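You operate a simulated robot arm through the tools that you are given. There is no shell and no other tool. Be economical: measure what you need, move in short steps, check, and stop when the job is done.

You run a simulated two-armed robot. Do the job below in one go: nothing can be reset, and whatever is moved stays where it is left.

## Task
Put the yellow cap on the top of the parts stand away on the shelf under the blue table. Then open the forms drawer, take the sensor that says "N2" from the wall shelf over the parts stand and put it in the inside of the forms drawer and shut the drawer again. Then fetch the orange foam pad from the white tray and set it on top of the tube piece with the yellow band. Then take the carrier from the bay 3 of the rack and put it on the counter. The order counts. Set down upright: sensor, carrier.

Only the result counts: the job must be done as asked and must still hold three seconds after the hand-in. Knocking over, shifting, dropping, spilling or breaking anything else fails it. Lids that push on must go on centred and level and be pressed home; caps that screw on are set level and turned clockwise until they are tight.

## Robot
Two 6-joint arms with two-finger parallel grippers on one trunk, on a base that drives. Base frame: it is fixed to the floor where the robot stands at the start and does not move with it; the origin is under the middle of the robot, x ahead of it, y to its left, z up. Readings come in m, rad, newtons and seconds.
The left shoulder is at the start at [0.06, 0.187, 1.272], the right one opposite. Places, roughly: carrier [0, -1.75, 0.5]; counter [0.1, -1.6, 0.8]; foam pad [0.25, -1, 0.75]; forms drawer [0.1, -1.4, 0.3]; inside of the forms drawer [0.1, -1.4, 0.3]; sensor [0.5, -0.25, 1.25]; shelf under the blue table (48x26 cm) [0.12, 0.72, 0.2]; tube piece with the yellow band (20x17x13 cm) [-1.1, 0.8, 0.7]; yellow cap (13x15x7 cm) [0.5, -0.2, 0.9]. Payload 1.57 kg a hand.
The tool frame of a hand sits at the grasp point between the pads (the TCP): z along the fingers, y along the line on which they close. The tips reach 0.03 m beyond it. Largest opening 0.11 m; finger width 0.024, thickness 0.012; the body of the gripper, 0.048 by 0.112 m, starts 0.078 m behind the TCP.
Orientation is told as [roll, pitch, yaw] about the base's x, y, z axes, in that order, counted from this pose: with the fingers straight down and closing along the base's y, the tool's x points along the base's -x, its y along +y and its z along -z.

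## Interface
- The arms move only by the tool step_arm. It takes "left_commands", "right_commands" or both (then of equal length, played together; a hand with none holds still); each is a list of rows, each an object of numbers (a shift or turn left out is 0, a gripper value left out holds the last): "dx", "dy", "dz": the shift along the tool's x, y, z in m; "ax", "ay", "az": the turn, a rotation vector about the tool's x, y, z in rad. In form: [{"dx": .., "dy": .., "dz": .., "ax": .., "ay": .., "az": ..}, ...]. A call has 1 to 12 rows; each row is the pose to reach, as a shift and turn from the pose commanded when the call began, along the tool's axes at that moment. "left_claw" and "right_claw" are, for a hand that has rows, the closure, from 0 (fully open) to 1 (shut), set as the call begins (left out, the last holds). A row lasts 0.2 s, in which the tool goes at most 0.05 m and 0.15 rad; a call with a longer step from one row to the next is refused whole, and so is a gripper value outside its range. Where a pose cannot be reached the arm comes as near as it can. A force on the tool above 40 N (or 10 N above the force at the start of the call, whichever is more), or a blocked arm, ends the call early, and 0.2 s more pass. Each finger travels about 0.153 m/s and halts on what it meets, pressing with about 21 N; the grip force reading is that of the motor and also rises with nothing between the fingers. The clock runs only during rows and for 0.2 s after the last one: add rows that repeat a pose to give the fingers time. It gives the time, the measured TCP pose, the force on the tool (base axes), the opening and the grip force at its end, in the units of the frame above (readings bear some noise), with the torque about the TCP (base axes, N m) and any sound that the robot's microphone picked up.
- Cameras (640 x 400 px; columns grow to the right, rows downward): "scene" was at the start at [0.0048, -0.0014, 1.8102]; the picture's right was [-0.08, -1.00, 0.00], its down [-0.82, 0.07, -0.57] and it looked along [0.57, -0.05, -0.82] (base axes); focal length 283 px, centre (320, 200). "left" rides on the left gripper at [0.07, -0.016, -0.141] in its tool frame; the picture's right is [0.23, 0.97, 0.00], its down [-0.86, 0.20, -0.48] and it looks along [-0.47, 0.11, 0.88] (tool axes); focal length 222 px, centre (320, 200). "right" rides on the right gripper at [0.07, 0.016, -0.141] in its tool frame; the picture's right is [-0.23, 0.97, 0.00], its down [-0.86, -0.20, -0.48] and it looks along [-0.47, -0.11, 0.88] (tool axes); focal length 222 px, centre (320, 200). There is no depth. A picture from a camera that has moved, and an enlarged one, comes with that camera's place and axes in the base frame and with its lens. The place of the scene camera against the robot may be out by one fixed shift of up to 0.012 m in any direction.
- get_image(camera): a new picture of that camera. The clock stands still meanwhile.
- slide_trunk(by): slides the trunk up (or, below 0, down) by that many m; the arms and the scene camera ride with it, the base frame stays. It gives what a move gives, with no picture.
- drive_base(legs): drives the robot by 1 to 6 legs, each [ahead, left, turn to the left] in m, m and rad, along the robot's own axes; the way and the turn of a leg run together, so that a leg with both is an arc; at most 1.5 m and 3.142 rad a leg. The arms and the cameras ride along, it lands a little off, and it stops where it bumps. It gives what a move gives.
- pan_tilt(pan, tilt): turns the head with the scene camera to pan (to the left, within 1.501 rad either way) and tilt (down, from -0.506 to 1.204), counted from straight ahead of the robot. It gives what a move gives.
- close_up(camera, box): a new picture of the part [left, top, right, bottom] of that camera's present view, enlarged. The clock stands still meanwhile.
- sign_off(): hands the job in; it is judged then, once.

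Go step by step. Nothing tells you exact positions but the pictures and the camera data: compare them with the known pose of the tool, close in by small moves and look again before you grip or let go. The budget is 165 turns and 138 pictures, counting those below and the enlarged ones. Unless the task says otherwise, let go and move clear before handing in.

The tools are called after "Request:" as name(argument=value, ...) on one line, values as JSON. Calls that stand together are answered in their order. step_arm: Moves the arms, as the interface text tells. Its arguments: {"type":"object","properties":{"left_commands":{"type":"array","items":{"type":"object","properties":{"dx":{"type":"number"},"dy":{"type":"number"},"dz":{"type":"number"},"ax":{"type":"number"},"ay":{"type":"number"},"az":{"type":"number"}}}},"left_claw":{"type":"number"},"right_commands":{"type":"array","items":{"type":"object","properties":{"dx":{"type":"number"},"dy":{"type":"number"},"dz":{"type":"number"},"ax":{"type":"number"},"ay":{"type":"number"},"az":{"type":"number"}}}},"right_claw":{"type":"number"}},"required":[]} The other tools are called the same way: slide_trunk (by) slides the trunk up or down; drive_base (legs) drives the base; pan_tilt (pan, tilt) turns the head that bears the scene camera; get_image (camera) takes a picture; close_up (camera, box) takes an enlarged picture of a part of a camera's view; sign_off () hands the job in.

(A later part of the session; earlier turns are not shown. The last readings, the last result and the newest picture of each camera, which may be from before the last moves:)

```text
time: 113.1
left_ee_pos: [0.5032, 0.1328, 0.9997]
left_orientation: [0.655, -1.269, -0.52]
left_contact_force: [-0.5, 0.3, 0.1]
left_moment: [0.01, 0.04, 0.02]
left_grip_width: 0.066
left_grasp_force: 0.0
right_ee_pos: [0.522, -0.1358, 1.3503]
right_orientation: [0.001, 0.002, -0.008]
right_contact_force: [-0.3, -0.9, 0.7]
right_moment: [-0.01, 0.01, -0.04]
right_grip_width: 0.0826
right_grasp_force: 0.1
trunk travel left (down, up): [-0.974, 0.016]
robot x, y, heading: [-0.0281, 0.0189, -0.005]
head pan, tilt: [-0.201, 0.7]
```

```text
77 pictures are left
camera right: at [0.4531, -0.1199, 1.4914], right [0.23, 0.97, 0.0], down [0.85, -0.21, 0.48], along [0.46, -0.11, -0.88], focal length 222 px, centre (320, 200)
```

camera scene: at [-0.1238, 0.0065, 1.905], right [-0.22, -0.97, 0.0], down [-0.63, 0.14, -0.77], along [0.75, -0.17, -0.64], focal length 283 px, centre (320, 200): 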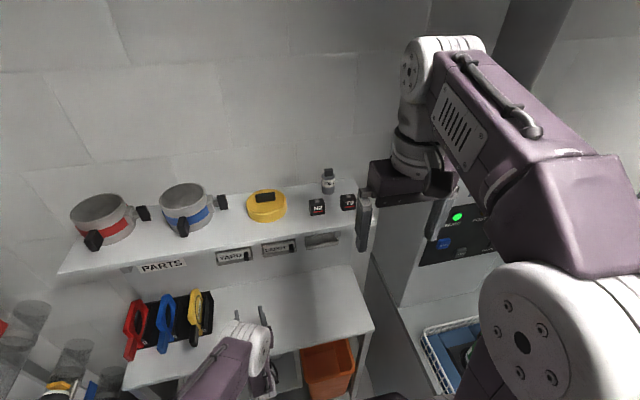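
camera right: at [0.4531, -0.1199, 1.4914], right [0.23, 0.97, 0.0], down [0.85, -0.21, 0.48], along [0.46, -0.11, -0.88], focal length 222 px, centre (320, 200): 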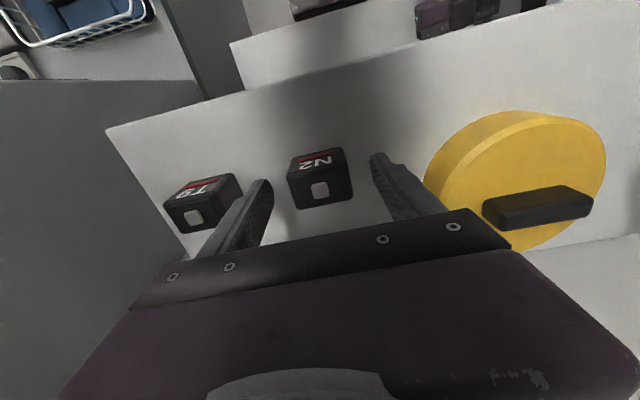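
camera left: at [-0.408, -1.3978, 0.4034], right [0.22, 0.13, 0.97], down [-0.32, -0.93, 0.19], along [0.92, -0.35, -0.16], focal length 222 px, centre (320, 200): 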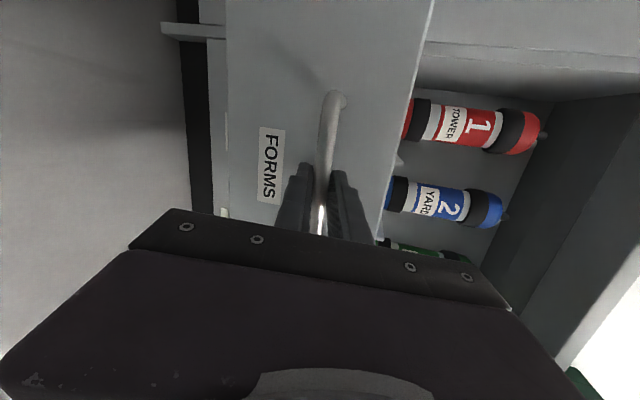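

Lined up. I go down the last 2.5 cm and close.

Request:
step_arm(right_commands=[{"dx": -0.008, "dy": -0.002, "dz": 0.025}, {"dx": -0.008, "dy": -0.002, "dz": 0.025}])

Request:
step_arm(right_commands=[{}, {}, {}, {}], right_claw=1)

Request:
get_image(camera="right")

```text
time: 113.7
left_ee_pos: [0.501, 0.1341, 1.0025]
left_orientation: [0.662, -1.274, -0.525]
left_contact_force: [-0.1, -0.2, 0.0]
left_moment: [0.0, -0.02, 0.01]
left_grip_width: 0.0659
left_grasp_force: 0.1
right_ee_pos: [0.5248, -0.1362, 1.3297]
right_orientation: [-0.001, -0.007, -0.007]
right_contact_force: [-2.0, -2.7, 37.8]
right_moment: [0.25, 0.47, 0.21]
right_grip_width: 0.0823
right_grasp_force: 0.1
trunk travel left (down, up): [-0.974, 0.016]
robot x, y, heading: [-0.0321, 0.0189, -0.009]
head pan, tilt: [-0.201, 0.7]
```

```text
time: 114.7
left_ee_pos: [0.4992, 0.1342, 1.0016]
left_orientation: [0.659, -1.274, -0.526]
left_contact_force: [-0.1, 0.2, -0.1]
left_moment: [-0.02, -0.01, 0.02]
left_grip_width: 0.0661
left_grasp_force: 0.1
right_ee_pos: [0.5256, -0.1345, 1.3303]
right_orientation: [0.0, -0.008, -0.008]
right_contact_force: [2.8, -1.8, 46.2]
right_moment: [0.36, 0.43, -0.14]
right_grip_width: 0.0453
right_grasp_force: 20.8
trunk travel left (down, up): [-0.974, 0.016]
robot x, y, heading: [-0.0267, 0.0178, -0.011]
head pan, tilt: [-0.201, 0.7]
```

```text
76 pictures are left
camera right: at [0.4534, -0.1194, 1.4712], right [0.23, 0.97, 0.0], down [0.85, -0.21, 0.49], along [0.47, -0.11, -0.87], focal length 222 px, centre (320, 200)
```

right: 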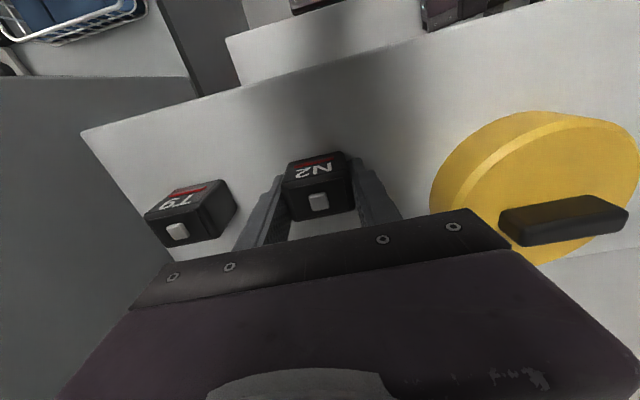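

Gripped N2 (4.5 cm). Tips are on the shelf, so its bottom is 3 cm below the TCP. I lift and back away.

Request:
step_arm(right_commands=[{"dz": -0.03}, {"dz": -0.06}, {"dz": -0.1}, {"dz": -0.13}, {"dz": -0.13}])

Request:
get_image(camera="right")

```text
time: 115.9
left_ee_pos: [0.5042, 0.1336, 0.9991]
left_orientation: [0.656, -1.268, -0.521]
left_contact_force: [0.8, 0.4, 0.1]
left_moment: [-0.02, -0.01, -0.01]
left_grip_width: 0.0658
left_grasp_force: 0.1
right_ee_pos: [0.5129, -0.1371, 1.4443]
right_orientation: [0.0, 0.001, -0.007]
right_contact_force: [0.2, -0.7, -0.6]
right_moment: [-0.03, -0.01, 0.03]
right_grip_width: 0.0458
right_grasp_force: 21.3
right hand out of reach, approached as far as the arm can: row 3, 4, 5
trunk travel left (down, up): [-0.974, 0.016]
robot x, y, heading: [-0.0282, 0.0194, -0.006]
head pan, tilt: [-0.201, 0.7]
```

```text
75 pictures are left
camera right: at [0.443, -0.122, 1.5859], right [0.23, 0.97, 0.0], down [0.85, -0.21, 0.48], along [0.46, -0.11, -0.88], focal length 222 px, centre (320, 200)
```

right: 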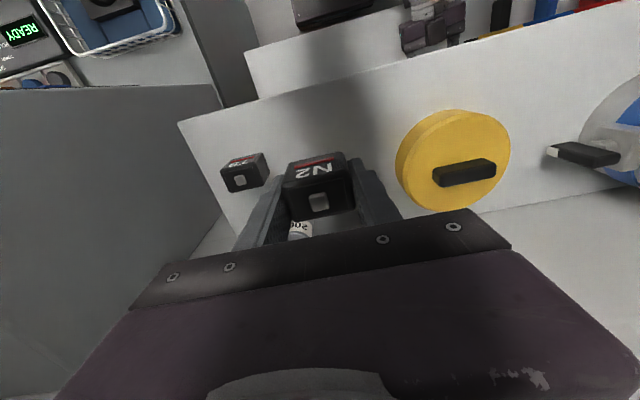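

Sensor held. I drive back and over to the drawer, then lower the trunk partly.

Request:
drive_base(legs=[[-0.85, 0, 0], [0, -1.31, 0.007]])

Request:
slide_trunk(by=-0.4)

Request:
pan_tilt(pan=-0.1, tilt=0.8)

Request:
get_image(camera="scene")

Request:
get_image(camera="right")

```text
time: 126.5
left_ee_pos: [-0.3258, -1.1847, 0.999]
left_orientation: [0.655, -1.27, -0.518]
left_contact_force: [0.4, -0.7, 0.6]
left_moment: [0.0, 0.0, -0.02]
left_grip_width: 0.066
left_grasp_force: 0.1
right_ee_pos: [-0.3164, -1.4545, 1.4446]
right_orientation: [-0.001, 0.001, -0.005]
right_contact_force: [0.6, 0.2, -0.8]
right_moment: [-0.04, -0.01, -0.01]
right_grip_width: 0.0453
right_grasp_force: 20.9
trunk travel left (down, up): [-0.974, 0.016]
robot x, y, heading: [-0.859, -1.3059, -0.005]
head pan, tilt: [-0.201, 0.7]
```

```text
time: 130.4
left_ee_pos: [-0.3264, -1.1856, 0.6003]
left_orientation: [0.657, -1.27, -0.521]
left_contact_force: [0.5, -0.4, -0.4]
left_moment: [0.04, -0.01, 0.0]
left_grip_width: 0.0659
left_grasp_force: 0.0
right_ee_pos: [-0.3177, -1.4567, 1.0444]
right_orientation: [0.001, 0.002, -0.005]
right_contact_force: [0.5, -0.3, -0.7]
right_moment: [-0.02, -0.01, 0.04]
right_grip_width: 0.0455
right_grasp_force: 21.4
trunk travel left (down, up): [-0.574, 0.416]
robot x, y, heading: [-0.8614, -1.3031, -0.003]
head pan, tilt: [-0.201, 0.7]
```

```text
time: 131.1
left_ee_pos: [-0.3267, -1.1855, 0.6006]
left_orientation: [0.656, -1.268, -0.52]
left_contact_force: [-0.2, -0.5, -0.3]
left_moment: [0.0, -0.03, 0.0]
left_grip_width: 0.0662
left_grasp_force: 0.0
right_ee_pos: [-0.3166, -1.4565, 1.0445]
right_orientation: [0.0, 0.001, -0.003]
right_contact_force: [0.8, -0.2, -0.7]
right_moment: [0.02, -0.01, -0.02]
right_grip_width: 0.0453
right_grasp_force: 20.7
trunk travel left (down, up): [-0.574, 0.416]
robot x, y, heading: [-0.857, -1.2994, -0.004]
head pan, tilt: [-0.099, 0.799]
```

```text
74 pictures are left
camera scene: at [-0.8451, -1.3059, 1.4968], right [-0.11, -0.99, 0.0], down [-0.71, 0.08, -0.7], along [0.69, -0.07, -0.72], focal length 283 px, centre (320, 200)
```

scene: 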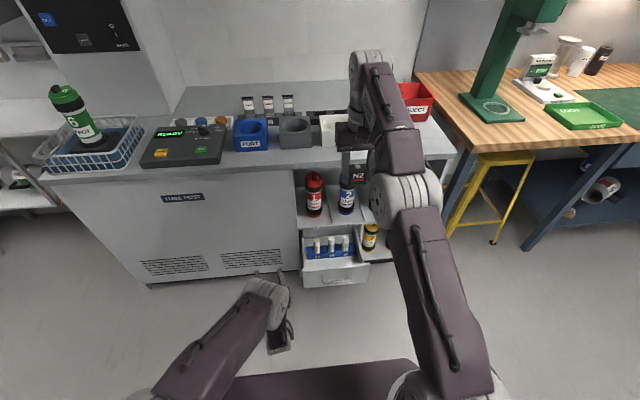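

```text
73 pictures are left
camera right: at [-0.3865, -1.4411, 1.1858], right [0.23, 0.97, 0.0], down [0.85, -0.2, 0.48], along [0.46, -0.11, -0.88], focal length 222 px, centre (320, 200)
```

right: 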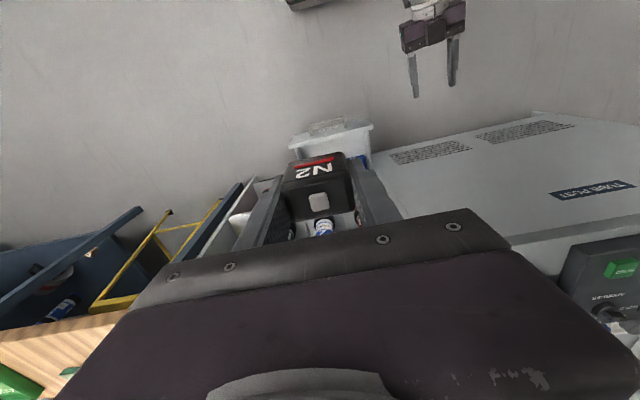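

Request:
close_up(camera="scene", box=[280, 215, 400, 290])

```text
5.33 times, centred on (340, 252) of scene
camera zoom: at [-0.8451, -1.3059, 1.4968], right [-0.11, -0.99, 0.0], down [-0.71, 0.08, -0.7], along [0.69, -0.07, -0.72], focal length 1508 px, centre (213, -80)
```

zoom: 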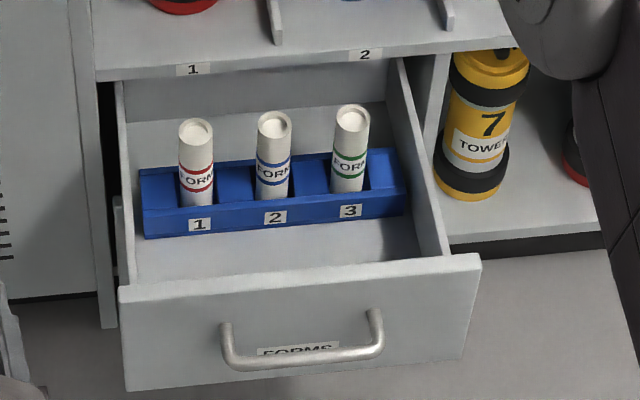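

The drawer's free strip is centred near [-0.166, -1.44], floor z≈0.32. I raise the left hand a bit, drive ahead 13 cm and lower.

Request:
step_arm(left_commands=[{"dx": -0.04, "dz": -0.02}, {"dx": -0.08, "dz": -0.04}, {"dx": -0.12, "dz": -0.06}, {"dx": -0.16, "dz": -0.08}, {"dx": -0.16, "dz": -0.08}])

Request:
drive_base(legs=[[0.14, 0, 0]])

Request:
slide_trunk(by=-0.4)

Request:
get_image(camera="right")

Request:
get_image(camera="scene")

```text
time: 132.2
left_ee_pos: [-0.3202, -1.2426, 0.7806]
left_orientation: [0.667, -1.263, -0.529]
left_contact_force: [-0.3, -0.2, 1.4]
left_moment: [-0.04, 0.0, 0.0]
left_grip_width: 0.0661
left_grasp_force: 0.0
left hand out of reach, approached as far as the arm can: row 1, 2, 3, 4, 5
right_ee_pos: [-0.3159, -1.4561, 1.0436]
right_orientation: [-0.001, 0.0, -0.005]
right_contact_force: [-0.6, 0.0, -0.8]
right_moment: [-0.02, -0.03, 0.0]
right_grip_width: 0.0456
right_grasp_force: 21.5
trunk travel left (down, up): [-0.574, 0.416]
robot x, y, heading: [-0.8605, -1.3014, -0.007]
head pan, tilt: [-0.099, 0.799]
```

```text
time: 133.6
left_ee_pos: [-0.1817, -1.2441, 0.7794]
left_orientation: [0.667, -1.263, -0.53]
left_contact_force: [0.1, -0.9, -0.8]
left_moment: [-0.01, 0.03, 0.01]
left_grip_width: 0.0661
left_grasp_force: 0.2
right_ee_pos: [-0.1784, -1.4585, 1.0448]
right_orientation: [0.0, 0.003, -0.008]
right_contact_force: [-0.1, 0.0, -1.2]
right_moment: [-0.06, 0.04, 0.01]
right_grip_width: 0.0456
right_grasp_force: 21.2
trunk travel left (down, up): [-0.574, 0.416]
robot x, y, heading: [-0.7196, -1.3026, 0.001]
head pan, tilt: [-0.099, 0.799]
```

```text
time: 137.4
left_ee_pos: [-0.1814, -1.2431, 0.3783]
left_orientation: [0.666, -1.264, -0.529]
left_contact_force: [-0.4, 2.7, -0.8]
left_moment: [0.05, -0.05, -0.09]
left_grip_width: 0.0639
left_grasp_force: 0.1
right_ee_pos: [-0.1786, -1.458, 0.6445]
right_orientation: [0.0, 0.003, -0.005]
right_contact_force: [-0.2, -0.5, -0.1]
right_moment: [-0.02, 0.02, 0.05]
right_grip_width: 0.0455
right_grasp_force: 20.9
trunk travel left (down, up): [-0.174, 0.816]
robot x, y, heading: [-0.7231, -1.3044, -0.001]
head pan, tilt: [-0.099, 0.799]
```

```text
71 pictures are left
camera right: at [-0.2482, -1.442, 0.7858], right [0.23, 0.97, 0.0], down [0.85, -0.2, 0.48], along [0.46, -0.11, -0.88], focal length 222 px, centre (320, 200)
```

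right: 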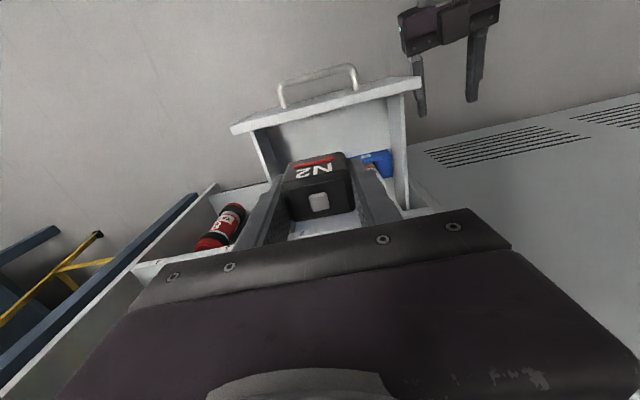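

```text
70 pictures are left
camera scene: at [-0.7067, -1.3064, 1.0967], right [-0.11, -0.99, 0.0], down [-0.71, 0.08, -0.7], along [0.69, -0.07, -0.72], focal length 283 px, centre (320, 200)
```

scene: 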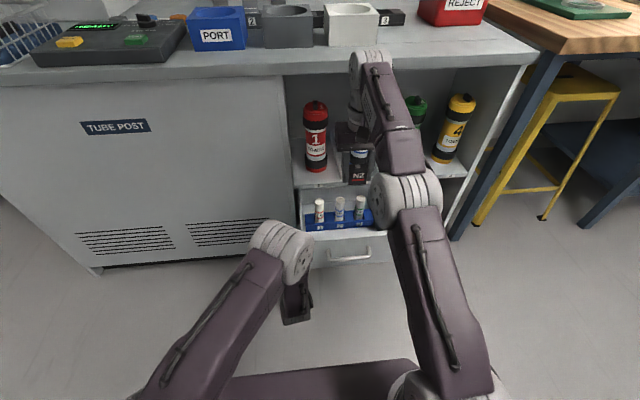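

The left finger lightly touches the drawer's side; I pull it away, then lower the sensor toward the drawer.

Request:
step_arm(left_commands=[{"dy": 0.04}, {"dy": 0.06, "dz": -0.03}, {"dy": 0.06, "dz": -0.07}, {"dy": 0.06, "dz": -0.1}])

Request:
step_arm(right_commands=[{"dx": -0.0125, "dy": 0.018, "dz": 0.03}, {"dx": -0.0125, "dy": 0.018, "dz": 0.07}, {"dx": -0.0125, "dy": 0.018, "dz": 0.11}, {"dx": -0.0125, "dy": 0.018, "dz": 0.15}, {"dx": -0.0125, "dy": 0.018, "dz": 0.19}, {"dx": -0.0125, "dy": 0.018, "dz": 0.19}])

Request:
get_image(camera="right")

Request:
close_up(camera="scene", box=[240, 120, 440, 290])

```text
time: 138.4
left_ee_pos: [-0.2175, -1.2442, 0.4506]
left_orientation: [0.705, -1.246, -0.557]
left_contact_force: [-0.5, 0.2, 1.2]
left_moment: [0.02, 0.03, -0.01]
left_grip_width: 0.0663
left_grasp_force: 0.1
left hand out of reach, approached as far as the arm can: row 1, 2, 3, 4
right_ee_pos: [-0.1781, -1.4585, 0.6453]
right_orientation: [0.0, -0.001, -0.005]
right_contact_force: [0.2, -0.1, 0.0]
right_moment: [-0.01, 0.02, 0.01]
right_grip_width: 0.0455
right_grasp_force: 21.3
trunk travel left (down, up): [-0.174, 0.816]
robot x, y, heading: [-0.721, -1.3021, -0.004]
head pan, tilt: [-0.099, 0.799]
```

```text
time: 139.8
left_ee_pos: [-0.218, -1.2443, 0.4483]
left_orientation: [0.703, -1.246, -0.554]
left_contact_force: [0.7, -0.3, -0.4]
left_moment: [0.0, 0.02, 0.01]
left_grip_width: 0.0661
left_grasp_force: 0.2
right_ee_pos: [-0.1657, -1.439, 0.4563]
right_orientation: [0.0, 0.001, -0.005]
right_contact_force: [-0.6, -0.1, -0.3]
right_moment: [-0.02, 0.03, -0.01]
right_grip_width: 0.0454
right_grasp_force: 21.3
trunk travel left (down, up): [-0.174, 0.816]
robot x, y, heading: [-0.7181, -1.3028, -0.008]
head pan, tilt: [-0.099, 0.799]
```

```text
69 pictures are left
camera right: at [-0.2345, -1.4235, 0.5977], right [0.23, 0.97, 0.0], down [0.85, -0.2, 0.48], along [0.46, -0.11, -0.88], focal length 222 px, centre (320, 200)
```

right: 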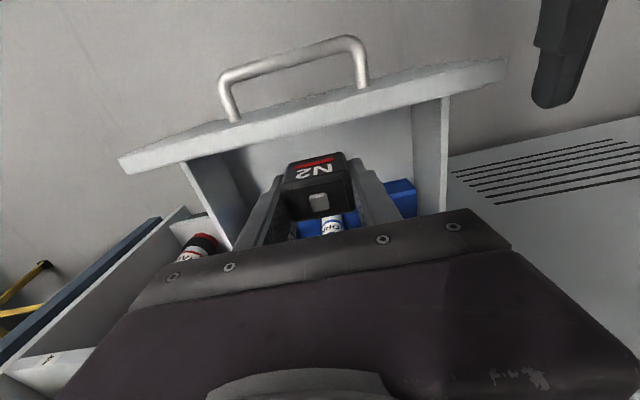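

```text
2.35 times, centred on (340, 205) of scene
camera zoom: at [-0.7067, -1.3066, 1.0967], right [-0.11, -0.99, 0.0], down [-0.71, 0.08, -0.7], along [0.69, -0.07, -0.72], focal length 665 px, centre (273, 188)
```

zoom: 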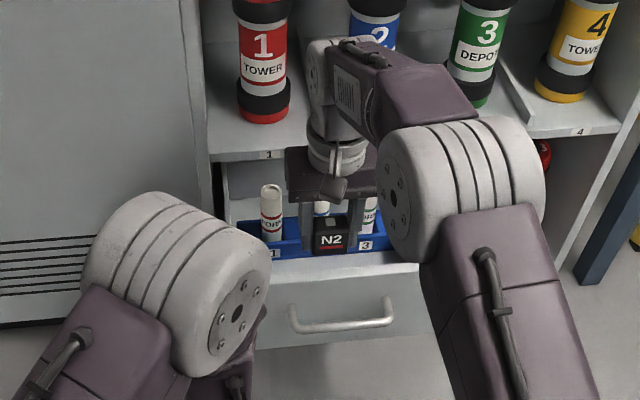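

Clear of the vials and the front wall. I lower further in guarded steps.

Request:
step_arm(right_commands=[{"dx": 0.006, "dz": 0.04}, {"dx": 0.006, "dz": 0.08}, {"dx": 0.006, "dz": 0.09}])

Request:
get_image(camera="right")

```text
time: 140.6
left_ee_pos: [-0.2163, -1.2432, 0.4501]
left_orientation: [0.701, -1.246, -0.554]
left_contact_force: [0.6, 1.3, 0.4]
left_moment: [0.0, 0.0, 0.0]
left_grip_width: 0.0659
left_grasp_force: 0.1
right_ee_pos: [-0.1726, -1.4391, 0.3682]
right_orientation: [0.0, 0.0, -0.005]
right_contact_force: [-0.5, 0.6, -1.4]
right_moment: [0.0, 0.0, -0.02]
right_grip_width: 0.0456
right_grasp_force: 20.6
trunk travel left (down, up): [-0.174, 0.816]
robot x, y, heading: [-0.7174, -1.3053, -0.002]
head pan, tilt: [-0.099, 0.799]
```

```text
67 pictures are left
camera right: at [-0.2425, -1.4232, 0.5083], right [0.23, 0.97, 0.0], down [0.85, -0.2, 0.48], along [0.46, -0.11, -0.88], focal length 222 px, centre (320, 200)
```

right: 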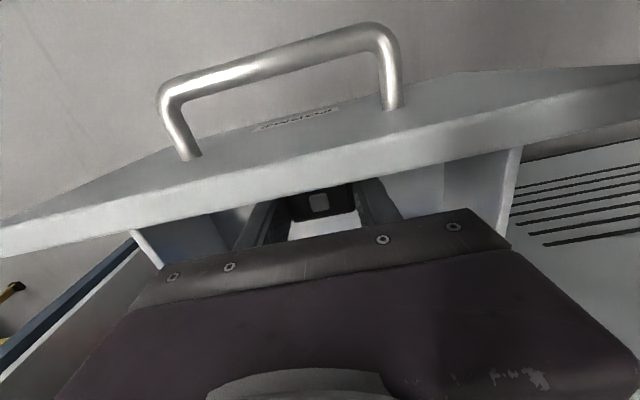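

Request:
step_arm(right_commands=[{"dz": 0.006}, {"dz": 0.012}, {"dz": 0.016}])

```text
time: 141.4
left_ee_pos: [-0.2167, -1.2423, 0.4507]
left_orientation: [0.701, -1.246, -0.554]
left_contact_force: [0.3, 1.1, 0.9]
left_moment: [0.03, -0.01, -0.02]
left_grip_width: 0.0661
left_grasp_force: 0.0
right_ee_pos: [-0.1727, -1.4395, 0.3498]
right_orientation: [-0.001, 0.002, -0.006]
right_contact_force: [0.2, -0.6, -1.2]
right_moment: [-0.02, -0.04, -0.02]
right_grip_width: 0.0455
right_grasp_force: 21.0
trunk travel left (down, up): [-0.174, 0.816]
robot x, y, heading: [-0.7221, -1.306, -0.005]
head pan, tilt: [-0.099, 0.799]
```

Still free at TCP z=0.35; I keep lowering gently.

Request:
step_arm(right_commands=[{"dz": 0.005}, {"dz": 0.01}, {"dz": 0.014}])

```text
time: 142.2
left_ee_pos: [-0.2165, -1.2422, 0.4504]
left_orientation: [0.702, -1.247, -0.557]
left_contact_force: [-0.6, 0.6, 0.2]
left_moment: [-0.02, -0.03, -0.04]
left_grip_width: 0.0658
left_grasp_force: 0.0
right_ee_pos: [-0.1733, -1.4394, 0.335]
right_orientation: [0.0, 0.001, -0.006]
right_contact_force: [0.4, 0.5, -2.0]
right_moment: [0.03, 0.01, -0.01]
right_grip_width: 0.0455
right_grasp_force: 21.5
trunk travel left (down, up): [-0.174, 0.816]
robot x, y, heading: [-0.7212, -1.3032, -0.007]
head pan, tilt: [-0.099, 0.799]
```

Request:
step_arm(right_commands=[{"dz": 0.004}, {"dz": 0.008}, {"dz": 0.012}, {"dz": 0.016}])

```text
time: 143.2
left_ee_pos: [-0.2183, -1.2442, 0.4534]
left_orientation: [0.705, -1.25, -0.559]
left_contact_force: [-0.4, -0.6, -0.3]
left_moment: [-0.04, -0.03, 0.03]
left_grip_width: 0.0662
left_grasp_force: 0.0
right_ee_pos: [-0.1719, -1.4385, 0.3233]
right_orientation: [0.0, -0.007, -0.006]
right_contact_force: [1.7, 0.7, 32.1]
right_moment: [-0.03, 0.38, -0.02]
right_grip_width: 0.0457
right_grasp_force: 20.8
trunk travel left (down, up): [-0.174, 0.816]
robot x, y, heading: [-0.7204, -1.3016, -0.009]
head pan, tilt: [-0.099, 0.799]
```

Contact with the floor of the drawer. I ease up slightly, open partly, and lift straight out.

Request:
step_arm(right_commands=[{"dz": -0.003}, {"dz": -0.003}, {"dz": -0.003}, {"dz": -0.04}, {"dz": -0.08}, {"dz": -0.12}, {"dz": -0.16}, {"dz": -0.2}, {"dz": -0.2}], right_claw=0.25)

Request:
get_image(camera="right")

```text
time: 145.2
left_ee_pos: [-0.2177, -1.2429, 0.4494]
left_orientation: [0.701, -1.244, -0.556]
left_contact_force: [0.2, 0.2, -0.5]
left_moment: [-0.04, 0.0, 0.0]
left_grip_width: 0.066
left_grasp_force: 0.0
right_ee_pos: [-0.1712, -1.4389, 0.5191]
right_orientation: [0.001, 0.001, -0.005]
right_contact_force: [-0.2, 0.2, -0.1]
right_moment: [0.01, 0.02, -0.01]
right_grip_width: 0.0828
right_grasp_force: 0.1
trunk travel left (down, up): [-0.174, 0.816]
robot x, y, heading: [-0.7215, -1.2997, -0.006]
head pan, tilt: [-0.099, 0.799]
```

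```text
66 pictures are left
camera right: at [-0.2407, -1.4247, 0.6607], right [0.23, 0.97, 0.0], down [0.85, -0.2, 0.48], along [0.46, -0.11, -0.88], focal length 222 px, centre (320, 200)
```

right: 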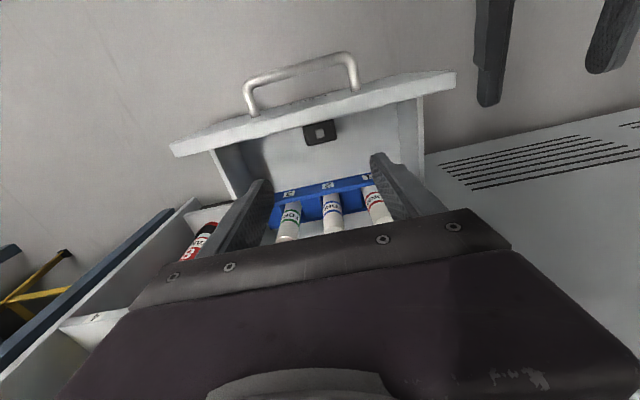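

The sensor stands upright in the drawer. Next I retract the right hand, close the left fingers, and reposition to push the drawer shut with the left hand.

Request:
step_arm(right_commands=[{"dz": -0.04}, {"dx": 0.04, "dz": -0.07}, {"dx": 0.08, "dz": -0.1}, {"dx": 0.12, "dz": -0.13}, {"dx": 0.16, "dz": -0.16}, {"dx": 0.2, "dz": -0.19}], left_commands=[{}, {}, {}, {}, {}, {}], left_claw=1)

Request:
drive_base(legs=[[-0.15, 0, 0], [0, -0.2, 0]])

Request:
get_image(camera="left")

Request:
get_image(camera="scene")

```text
time: 146.6
left_ee_pos: [-0.2176, -1.2434, 0.4502]
left_orientation: [0.702, -1.246, -0.555]
left_contact_force: [-0.4, 0.1, 0.7]
left_moment: [-0.03, -0.01, -0.01]
left_grip_width: 0.0
left_grasp_force: 21.3
right_ee_pos: [-0.3702, -1.4386, 0.707]
right_orientation: [0.0, 0.002, -0.005]
right_contact_force: [0.1, 0.3, -0.3]
right_moment: [0.0, 0.02, -0.01]
right_grip_width: 0.0825
right_grasp_force: 0.2
trunk travel left (down, up): [-0.174, 0.816]
robot x, y, heading: [-0.7198, -1.3062, -0.001]
head pan, tilt: [-0.099, 0.799]
```

```text
time: 149.2
left_ee_pos: [-0.3684, -1.4466, 0.4505]
left_orientation: [0.705, -1.247, -0.559]
left_contact_force: [0.3, 0.2, -0.9]
left_moment: [-0.02, -0.01, 0.0]
left_grip_width: 0.0003
left_grasp_force: 20.9
right_ee_pos: [-0.5224, -1.6421, 0.7059]
right_orientation: [0.0, 0.003, -0.009]
right_contact_force: [0.1, 0.3, -0.2]
right_moment: [-0.01, -0.03, -0.04]
right_grip_width: 0.0825
right_grasp_force: 0.1
trunk travel left (down, up): [-0.174, 0.816]
robot x, y, heading: [-0.8718, -1.5086, -0.008]
head pan, tilt: [-0.099, 0.799]
```

```text
65 pictures are left
camera left: at [-0.521, -1.473, 0.416], right [-0.17, 0.98, -0.01], down [-0.25, -0.03, 0.97], along [0.95, 0.17, 0.25], focal length 222 px, centre (320, 200)
```

left: 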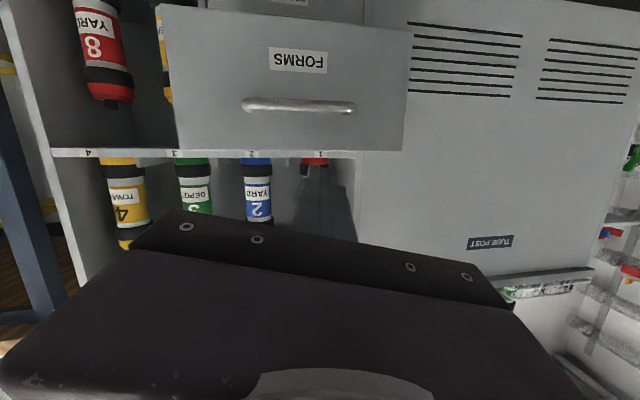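

```text
64 pictures are left
camera scene: at [-0.8593, -1.5087, 1.0967], right [-0.11, -0.99, 0.0], down [-0.71, 0.08, -0.7], along [0.69, -0.08, -0.72], focal length 283 px, centre (320, 200)
```

scene: 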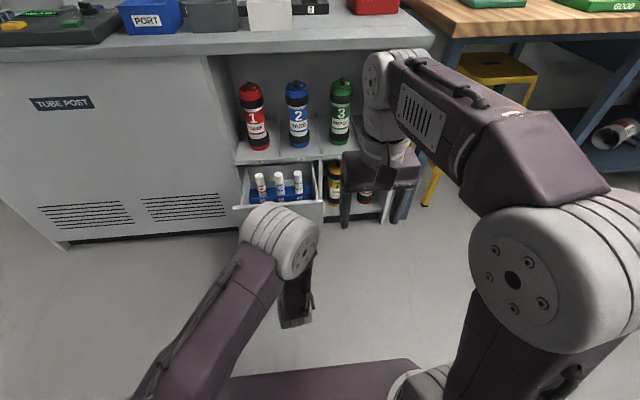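

The fingers point at the FORMS front. I lower the hand to push below the handle bar.

Request:
step_arm(left_commands=[{"dx": 0.04, "dy": -0.01, "dz": 0.01}, {"dx": 0.08, "dy": -0.018, "dz": 0.02}, {"dx": 0.103, "dy": -0.023, "dz": 0.0266}, {"dx": 0.103, "dy": -0.023, "dz": 0.0266}])

Request:
get_image(camera="left")

```text
time: 150.2
left_ee_pos: [-0.3521, -1.4601, 0.3438]
left_orientation: [0.717, -1.242, -0.57]
left_contact_force: [-0.7, -0.7, -0.2]
left_moment: [0.01, -0.01, 0.0]
left_grip_width: 0.0
left_grasp_force: 21.2
left hand out of reach, approached as far as the arm can: row 1, 2, 3, 4
right_ee_pos: [-0.5216, -1.6416, 0.7074]
right_orientation: [0.0, 0.002, -0.008]
right_contact_force: [0.6, -0.3, -0.6]
right_moment: [-0.01, 0.0, -0.03]
right_grip_width: 0.0825
right_grasp_force: 0.0
trunk travel left (down, up): [-0.174, 0.816]
robot x, y, heading: [-0.8723, -1.5058, -0.005]
head pan, tilt: [-0.099, 0.799]
```

```text
63 pictures are left
camera left: at [-0.5031, -1.4855, 0.309], right [-0.18, 0.98, -0.01], down [-0.25, -0.04, 0.97], along [0.95, 0.17, 0.25], focal length 222 px, centre (320, 200)
```

left: 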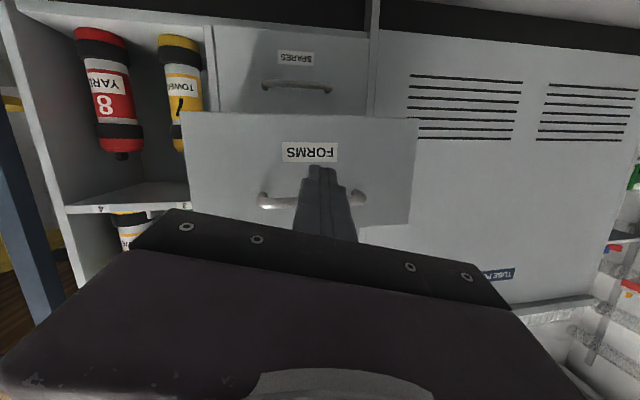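

Tip is lined up just below the bar. I drive forward to push the drawer in.

Request:
drive_base(legs=[[0.22, 0, 0]])

Request:
get_image(camera="left")

```text
time: 151.9
left_ee_pos: [-0.1258, -1.4607, 0.3434]
left_orientation: [0.716, -1.241, -0.566]
left_contact_force: [0.1, 0.2, 0.1]
left_moment: [0.0, -0.01, 0.04]
left_grip_width: 0.0
left_grasp_force: 21.1
right_ee_pos: [-0.2957, -1.6436, 0.7053]
right_orientation: [-0.003, 0.002, -0.008]
right_contact_force: [0.1, -0.5, -0.4]
right_moment: [0.05, -0.01, 0.03]
right_grip_width: 0.0827
right_grasp_force: 0.0
trunk travel left (down, up): [-0.174, 0.816]
robot x, y, heading: [-0.6474, -1.5056, -0.006]
head pan, tilt: [-0.099, 0.799]
```

```text
62 pictures are left
camera left: at [-0.2772, -1.4873, 0.3093], right [-0.18, 0.98, -0.01], down [-0.25, -0.04, 0.97], along [0.95, 0.17, 0.25], focal length 222 px, centre (320, 200)
```

left: 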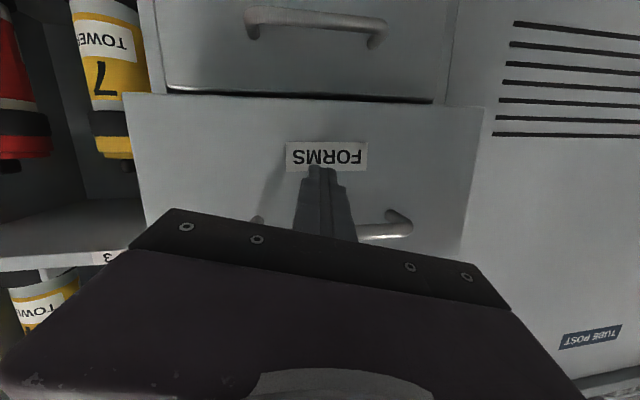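

The drawer slides in smoothly. About 7 cm remain.

Request:
drive_base(legs=[[0.065, 0, 0]])

Request:
get_image(camera="left")

```text
time: 152.9
left_ee_pos: [-0.0623, -1.4615, 0.3441]
left_orientation: [0.716, -1.241, -0.568]
left_contact_force: [-0.5, -0.1, 0.4]
left_moment: [0.0, -0.01, 0.0]
left_grip_width: 0.0
left_grasp_force: 20.8
right_ee_pos: [-0.232, -1.6456, 0.7065]
right_orientation: [0.0, 0.002, -0.009]
right_contact_force: [-0.1, 0.2, 1.0]
right_moment: [0.02, -0.01, -0.04]
right_grip_width: 0.0824
right_grasp_force: 0.0
trunk travel left (down, up): [-0.174, 0.816]
robot x, y, heading: [-0.5789, -1.5106, -0.006]
head pan, tilt: [-0.099, 0.799]
```

```text
61 pictures are left
camera left: at [-0.2131, -1.4883, 0.3092], right [-0.17, 0.98, -0.01], down [-0.25, -0.04, 0.97], along [0.95, 0.17, 0.25], focal length 222 px, centre (320, 200)
```

left: 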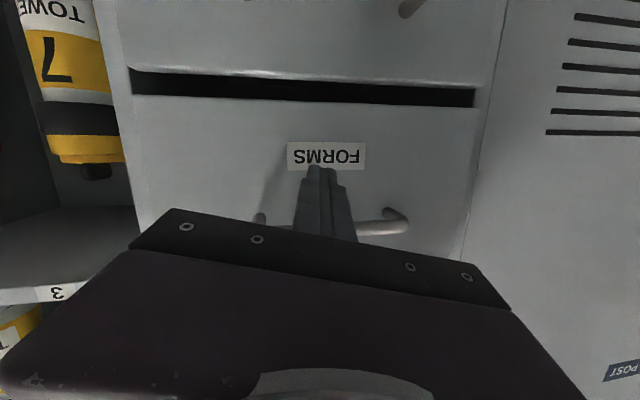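

Nearly shut; I press the last millimetres with the arm.

Request:
step_arm(left_commands=[{"dz": 0.005}, {"dz": 0.01}, {"dz": 0.014}, {"dz": 0.014}])

Request:
get_image(camera="left")

```text
time: 154.0
left_ee_pos: [-0.0507, -1.4603, 0.3388]
left_orientation: [0.722, -1.241, -0.578]
left_contact_force: [-16.6, 0.3, 9.1]
left_moment: [-0.07, -0.37, -0.1]
left_grip_width: 0.0
left_grasp_force: 21.4
right_ee_pos: [-0.2343, -1.6447, 0.7069]
right_orientation: [0.0, 0.0, -0.01]
right_contact_force: [1.1, 0.3, 0.2]
right_moment: [0.0, -0.04, 0.0]
right_grip_width: 0.0824
right_grasp_force: 0.0
trunk travel left (down, up): [-0.174, 0.816]
robot x, y, heading: [-0.5827, -1.5072, -0.01]
head pan, tilt: [-0.099, 0.799]
stopped in row 4 (left hand): the force on the tool passed its limit (the readings are from after the stop); the commanded pose is now the measured one
```

```text
60 pictures are left
camera left: at [-0.2025, -1.4863, 0.3061], right [-0.17, 0.98, 0.0], down [-0.25, -0.04, 0.97], along [0.95, 0.17, 0.25], focal length 222 px, centre (320, 200)
```

left: 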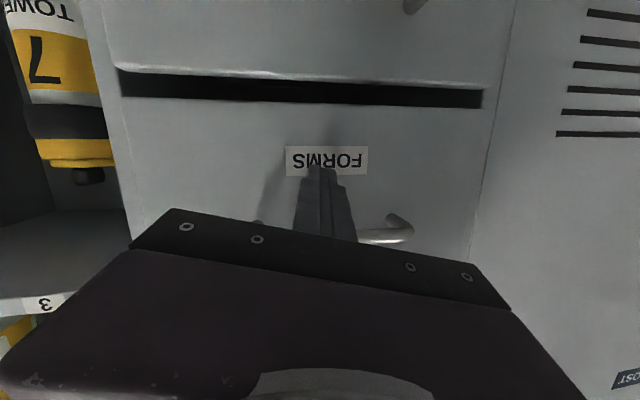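

The drawer is shut. I back off, raise the trunk, and turn the left hand pointing down again out of the way.

Request:
drive_base(legs=[[-0.3, 0, 0.008]])

Request:
slide_trunk(by=0.4)

Request:
step_arm(left_commands=[{"ax": 0.022, "ay": 0.125, "az": 0.021, "dx": -0.02}, {"ax": 0.044, "ay": 0.25, "az": 0.042, "dx": -0.04}, {"ax": 0.066, "ay": 0.375, "az": 0.062, "dx": -0.06}, {"ax": 0.088, "ay": 0.5, "az": 0.083, "dx": -0.08}, {"ax": 0.11, "ay": 0.625, "az": 0.104, "dx": -0.1}, {"ax": 0.132, "ay": 0.75, "az": 0.125, "dx": -0.12}, {"ax": 0.154, "ay": 0.875, "az": 0.146, "dx": -0.14}, {"ax": 0.176, "ay": 1.0, "az": 0.166, "dx": -0.16}, {"ax": 0.198, "ay": 1.125, "az": 0.187, "dx": -0.18}, {"ax": 0.22, "ay": 1.25, "az": 0.208, "dx": -0.2}], left_claw=0)

Request:
pan_tilt(pan=0.3, tilt=0.7)

Request:
get_image(camera="scene")

```text
time: 156.0
left_ee_pos: [-0.3427, -1.4564, 0.3382]
left_orientation: [0.715, -1.238, -0.571]
left_contact_force: [1.0, 0.1, -0.2]
left_moment: [0.0, 0.0, 0.03]
left_grip_width: 0.0
left_grasp_force: 20.7
right_ee_pos: [-0.5267, -1.6416, 0.7066]
right_orientation: [0.0, 0.003, -0.008]
right_contact_force: [-0.2, -0.4, 0.2]
right_moment: [0.04, 0.0, -0.01]
right_grip_width: 0.0825
right_grasp_force: 0.0
trunk travel left (down, up): [-0.174, 0.816]
robot x, y, heading: [-0.8762, -1.5068, -0.005]
head pan, tilt: [-0.099, 0.799]
```

```text
time: 159.8
left_ee_pos: [-0.3432, -1.4571, 0.7391]
left_orientation: [0.714, -1.237, -0.567]
left_contact_force: [0.2, -0.2, 0.6]
left_moment: [0.01, -0.02, 0.02]
left_grip_width: 0.0
left_grasp_force: 21.0
right_ee_pos: [-0.5264, -1.6399, 1.1062]
right_orientation: [0.002, 0.001, -0.007]
right_contact_force: [-0.4, 0.5, 0.4]
right_moment: [-0.04, 0.05, 0.02]
right_grip_width: 0.0825
right_grasp_force: 0.0
trunk travel left (down, up): [-0.574, 0.416]
robot x, y, heading: [-0.8812, -1.5072, -0.007]
head pan, tilt: [-0.099, 0.799]
```

```text
time: 162.0
left_ee_pos: [-0.3177, -1.4824, 0.9151]
left_orientation: [0.181, -0.063, -0.169]
left_contact_force: [-0.2, 0.4, 1.0]
left_moment: [0.0, -0.02, 0.0]
left_grip_width: 0.11
left_grasp_force: 0.1
left hand out of reach, approached as far as the arm can: row 10
right_ee_pos: [-0.5276, -1.641, 1.1063]
right_orientation: [0.0, 0.001, -0.007]
right_contact_force: [-0.1, 0.5, 0.1]
right_moment: [-0.03, -0.03, 0.0]
right_grip_width: 0.0825
right_grasp_force: 0.1
trunk travel left (down, up): [-0.574, 0.416]
robot x, y, heading: [-0.8809, -1.5052, -0.008]
head pan, tilt: [-0.099, 0.799]
```

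```text
time: 162.9
left_ee_pos: [-0.3161, -1.4818, 0.914]
left_orientation: [0.185, -0.065, -0.166]
left_contact_force: [-0.1, 0.1, 0.5]
left_moment: [0.03, 0.02, 0.0]
left_grip_width: 0.1102
left_grasp_force: 0.1
right_ee_pos: [-0.5264, -1.642, 1.1052]
right_orientation: [0.0, 0.002, -0.007]
right_contact_force: [0.4, 0.5, 0.5]
right_moment: [-0.03, -0.01, 0.0]
right_grip_width: 0.0827
right_grasp_force: 0.0
trunk travel left (down, up): [-0.574, 0.416]
robot x, y, heading: [-0.8785, -1.5052, -0.006]
head pan, tilt: [0.3, 0.7]
```

```text
59 pictures are left
camera scene: at [-0.8624, -1.4756, 1.505], right [0.29, -0.96, 0.0], down [-0.62, -0.19, -0.76], along [0.73, 0.22, -0.64], focal length 283 px, centre (320, 200)
```

scene: 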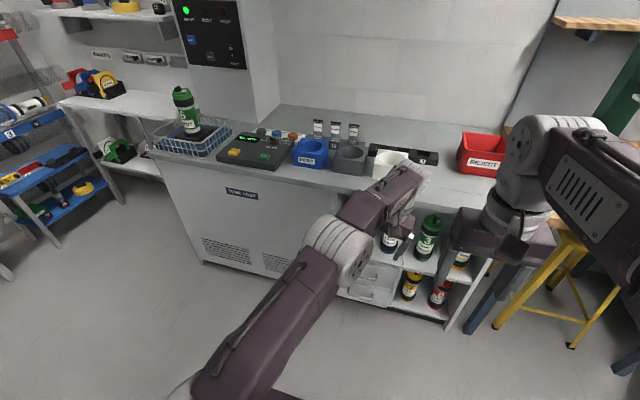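

The cap shows on the blue shelf and the drawer is shut. The orange pad is near [0.25, -1.0]. I straighten and tilt the left hand, then drive over in front of it.

Request:
step_arm(left_commands=[{"ax": 0.045, "ay": -0.085, "az": -0.04, "dz": -0.01}, {"ax": 0.09, "ay": -0.17, "az": -0.08, "dz": -0.02}, {"ax": 0.138, "ay": -0.255, "az": -0.125, "dz": -0.03}, {"ax": 0.185, "ay": -0.335, "az": -0.166, "dz": -0.04}, {"ax": 0.185, "ay": -0.335, "az": -0.166, "dz": -0.04}])

Request:
slide_trunk(by=0.12)

Request:
drive_base(legs=[[0, 0.47, 0.007], [0.3, 0, 0]])

Request:
get_image(camera="left")

Request:
get_image(camera="scene")

```text
time: 164.1
left_ee_pos: [-0.3196, -1.489, 0.952]
left_orientation: [-0.038, -0.409, -0.022]
left_contact_force: [0.2, -0.6, 0.4]
left_moment: [0.02, 0.01, 0.0]
left_grip_width: 0.11
left_grasp_force: 0.1
right_ee_pos: [-0.5262, -1.6413, 1.1058]
right_orientation: [-0.001, 0.001, -0.008]
right_contact_force: [-0.7, -0.1, 0.3]
right_moment: [-0.03, 0.0, 0.01]
right_grip_width: 0.0825
right_grasp_force: 0.0
trunk travel left (down, up): [-0.574, 0.416]
robot x, y, heading: [-0.8768, -1.5035, -0.005]
head pan, tilt: [0.3, 0.7]
```

```text
time: 165.6
left_ee_pos: [-0.3199, -1.489, 1.0726]
left_orientation: [-0.038, -0.409, -0.023]
left_contact_force: [-1.2, 0.2, -0.7]
left_moment: [0.02, 0.01, -0.02]
left_grip_width: 0.1103
left_grasp_force: 0.0
right_ee_pos: [-0.5264, -1.6418, 1.2252]
right_orientation: [-0.001, 0.001, -0.008]
right_contact_force: [0.7, 0.8, -0.3]
right_moment: [0.01, 0.02, -0.02]
right_grip_width: 0.0826
right_grasp_force: 0.0
trunk travel left (down, up): [-0.694, 0.296]
robot x, y, heading: [-0.8754, -1.502, -0.007]
head pan, tilt: [0.3, 0.7]
```

```text
time: 170.1
left_ee_pos: [-0.0149, -1.0167, 1.0729]
left_orientation: [-0.037, -0.41, -0.014]
left_contact_force: [0.4, 0.3, 0.2]
left_moment: [-0.01, -0.04, -0.01]
left_grip_width: 0.11
left_grasp_force: 0.0
right_ee_pos: [-0.2197, -1.1713, 1.2274]
right_orientation: [0.0, 0.001, 0.003]
right_contact_force: [-0.8, 0.7, 0.1]
right_moment: [-0.03, 0.01, 0.0]
right_grip_width: 0.0826
right_grasp_force: 0.1
trunk travel left (down, up): [-0.694, 0.296]
robot x, y, heading: [-0.5713, -1.039, 0.0]
head pan, tilt: [0.3, 0.7]
```

```text
58 pictures are left
camera left: at [-0.1347, -1.0253, 1.176], right [-0.18, 0.98, -0.12], down [0.6, 0.21, 0.77], along [0.78, 0.06, -0.62], focal length 222 px, centre (320, 200)
```

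left: 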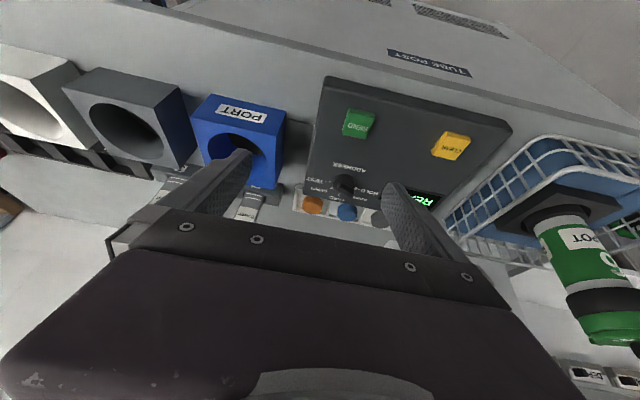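

```text
57 pictures are left
camera scene: at [-0.5572, -1.009, 1.625], right [0.3, -0.95, 0.0], down [-0.61, -0.19, -0.77], along [0.73, 0.23, -0.64], focal length 283 px, centre (320, 200)
```

scene: 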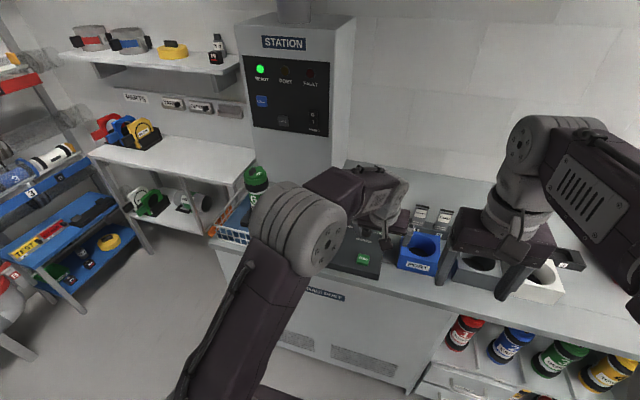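

The orange pad is straight ahead of the left hand. I drive 12 cm closer and look again to fix its depth.

Request:
drive_base(legs=[[0.13, 0, 0]])

Request:
get_image(camera="left")

```text
time: 171.3
left_ee_pos: [0.1174, -1.0171, 1.074]
left_orientation: [-0.039, -0.412, -0.013]
left_contact_force: [0.3, 0.8, 0.4]
left_moment: [-0.01, 0.01, 0.0]
left_grip_width: 0.1101
left_grasp_force: 0.2
right_ee_pos: [-0.0871, -1.171, 1.2249]
right_orientation: [0.0, -0.001, 0.002]
right_contact_force: [0.1, -0.2, -0.1]
right_moment: [-0.03, -0.05, -0.02]
right_grip_width: 0.0826
right_grasp_force: 0.1
trunk travel left (down, up): [-0.694, 0.296]
robot x, y, heading: [-0.436, -1.0365, 0.002]
head pan, tilt: [0.3, 0.7]
```

```text
56 pictures are left
camera left: at [-0.0024, -1.0251, 1.1762], right [-0.18, 0.98, -0.12], down [0.6, 0.21, 0.77], along [0.78, 0.06, -0.62], focal length 222 px, centre (320, 200)
```

left: 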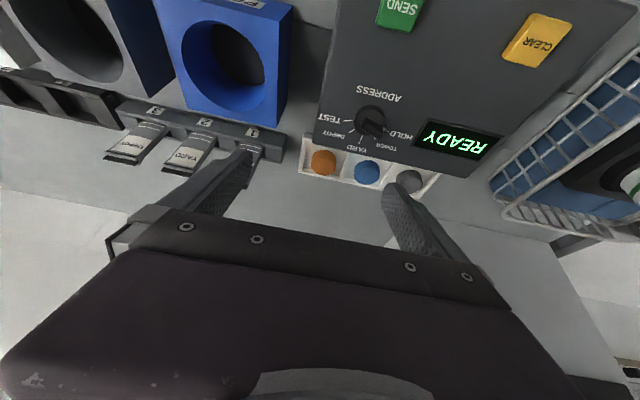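

Pad top fixed at about [0.266, -1.009, 0.873]. I zoom in on the tray.

Request:
close_up(camera="left", box=[280, 120, 440, 220])

```text
4.00 times, centred on (360, 170) of left
camera zoom: at [-0.0024, -1.0251, 1.1762], right [-0.18, 0.98, -0.12], down [0.6, 0.21, 0.77], along [0.78, 0.06, -0.62], focal length 888 px, centre (160, 320)
```

zoom: 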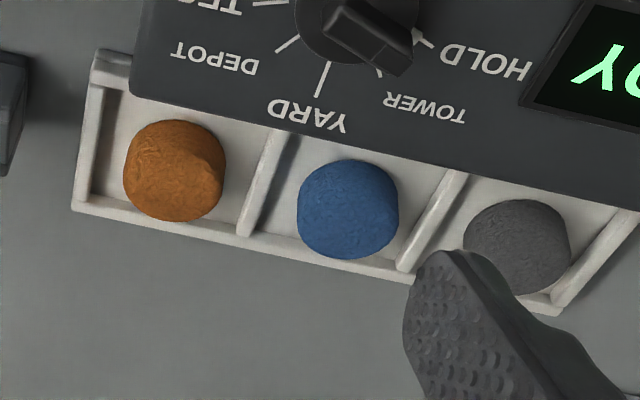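

Request:
step_arm(left_commands=[{"dx": -0.012, "dy": 0.004, "dz": 0.037}, {"dx": -0.025, "dy": 0.007, "dz": 0.073}, {"dx": -0.037, "dy": 0.011, "dz": 0.11}, {"dx": -0.05, "dy": 0.014, "dz": 0.147}, {"dx": -0.0626, "dy": 0.0173, "dz": 0.183}, {"dx": -0.0626, "dy": 0.0173, "dz": 0.183}], left_claw=0.32)

Request:
get_image(camera="left")

```text
time: 172.8
left_ee_pos: [0.2359, -1.005, 0.9306]
left_orientation: [-0.039, -0.409, -0.015]
left_contact_force: [0.1, 0.2, 0.0]
left_moment: [-0.03, 0.0, 0.03]
left_grip_width: 0.0749
left_grasp_force: 0.1
left hand out of reach, approached as far as the arm can: row 5, 6
right_ee_pos: [-0.0879, -1.1721, 1.2267]
right_orientation: [-0.001, 0.0, 0.001]
right_contact_force: [0.0, -0.1, -0.3]
right_moment: [0.0, -0.02, 0.01]
right_grip_width: 0.0825
right_grasp_force: 0.1
trunk travel left (down, up): [-0.694, 0.296]
robot x, y, heading: [-0.4374, -1.0386, 0.009]
head pan, tilt: [0.3, 0.7]
```

```text
54 pictures are left
camera left: at [0.1164, -1.0136, 1.0331], right [-0.18, 0.98, -0.12], down [0.6, 0.21, 0.77], along [0.78, 0.06, -0.62], focal length 222 px, centre (320, 200)
```

left: 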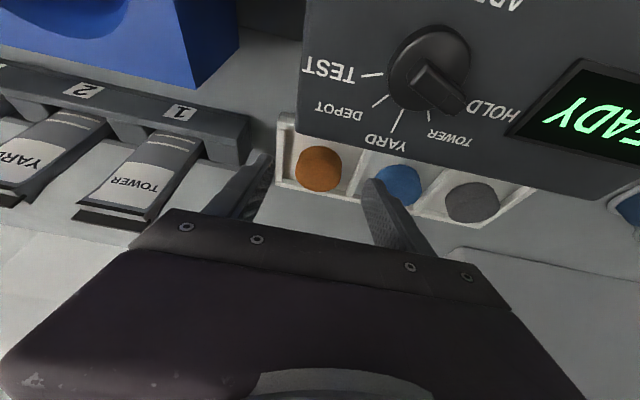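

Stretch limit again; I drive 5 cm closer before descending.

Request:
drive_base(legs=[[0.05, 0, 0]])

Request:
get_image(camera="left")

```text
time: 173.7
left_ee_pos: [0.2848, -1.0056, 0.9314]
left_orientation: [-0.038, -0.414, -0.013]
left_contact_force: [-0.4, 0.7, 0.0]
left_moment: [0.01, -0.03, 0.0]
left_grip_width: 0.0746
left_grasp_force: 0.0
right_ee_pos: [-0.0382, -1.1716, 1.2275]
right_orientation: [0.0, -0.001, 0.001]
right_contact_force: [-0.4, 0.0, 0.0]
right_moment: [0.02, -0.05, 0.02]
right_grip_width: 0.0829
right_grasp_force: 0.1
trunk travel left (down, up): [-0.694, 0.296]
robot x, y, heading: [-0.3893, -1.039, 0.004]
head pan, tilt: [0.3, 0.7]
```

```text
53 pictures are left
camera left: at [0.1649, -1.0135, 1.0347], right [-0.18, 0.98, -0.13], down [0.6, 0.21, 0.77], along [0.78, 0.06, -0.62], focal length 222 px, centre (320, 200)
```

left: 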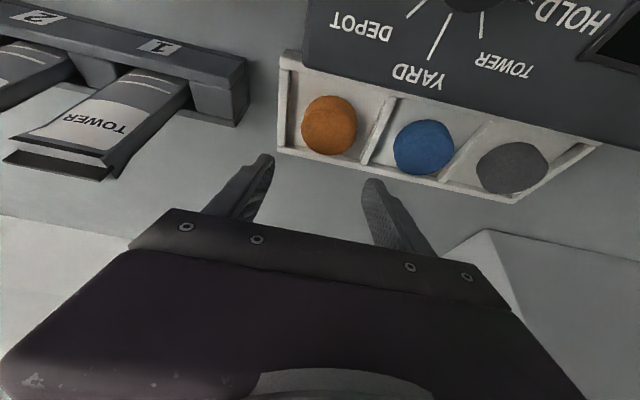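

Request:
step_arm(left_commands=[{"dx": 0.018, "dy": -0.001, "dz": 0.008}, {"dx": 0.036, "dy": -0.002, "dz": 0.014}, {"dx": 0.036, "dy": -0.002, "dz": 0.014}])

Request:
get_image(camera="left")

```text
time: 174.5
left_ee_pos: [0.2608, -1.0072, 0.9015]
left_orientation: [-0.039, -0.409, -0.014]
left_contact_force: [0.4, 0.3, 0.4]
left_moment: [-0.02, 0.0, -0.01]
left_grip_width: 0.0747
left_grasp_force: 0.1
right_ee_pos: [-0.0331, -1.1705, 1.2267]
right_orientation: [-0.002, 0.001, 0.002]
right_contact_force: [1.1, -0.2, -0.3]
right_moment: [0.0, 0.01, 0.02]
right_grip_width: 0.0826
right_grasp_force: 0.0
trunk travel left (down, up): [-0.694, 0.296]
robot x, y, heading: [-0.3871, -1.0391, -0.005]
head pan, tilt: [0.3, 0.7]
```

```text
52 pictures are left
camera left: at [0.1411, -1.0167, 1.0047], right [-0.18, 0.98, -0.12], down [0.6, 0.21, 0.77], along [0.78, 0.06, -0.62], focal length 222 px, centre (320, 200)
```

left: 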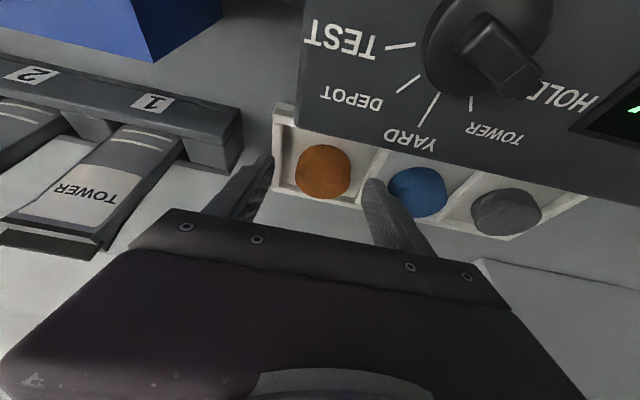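

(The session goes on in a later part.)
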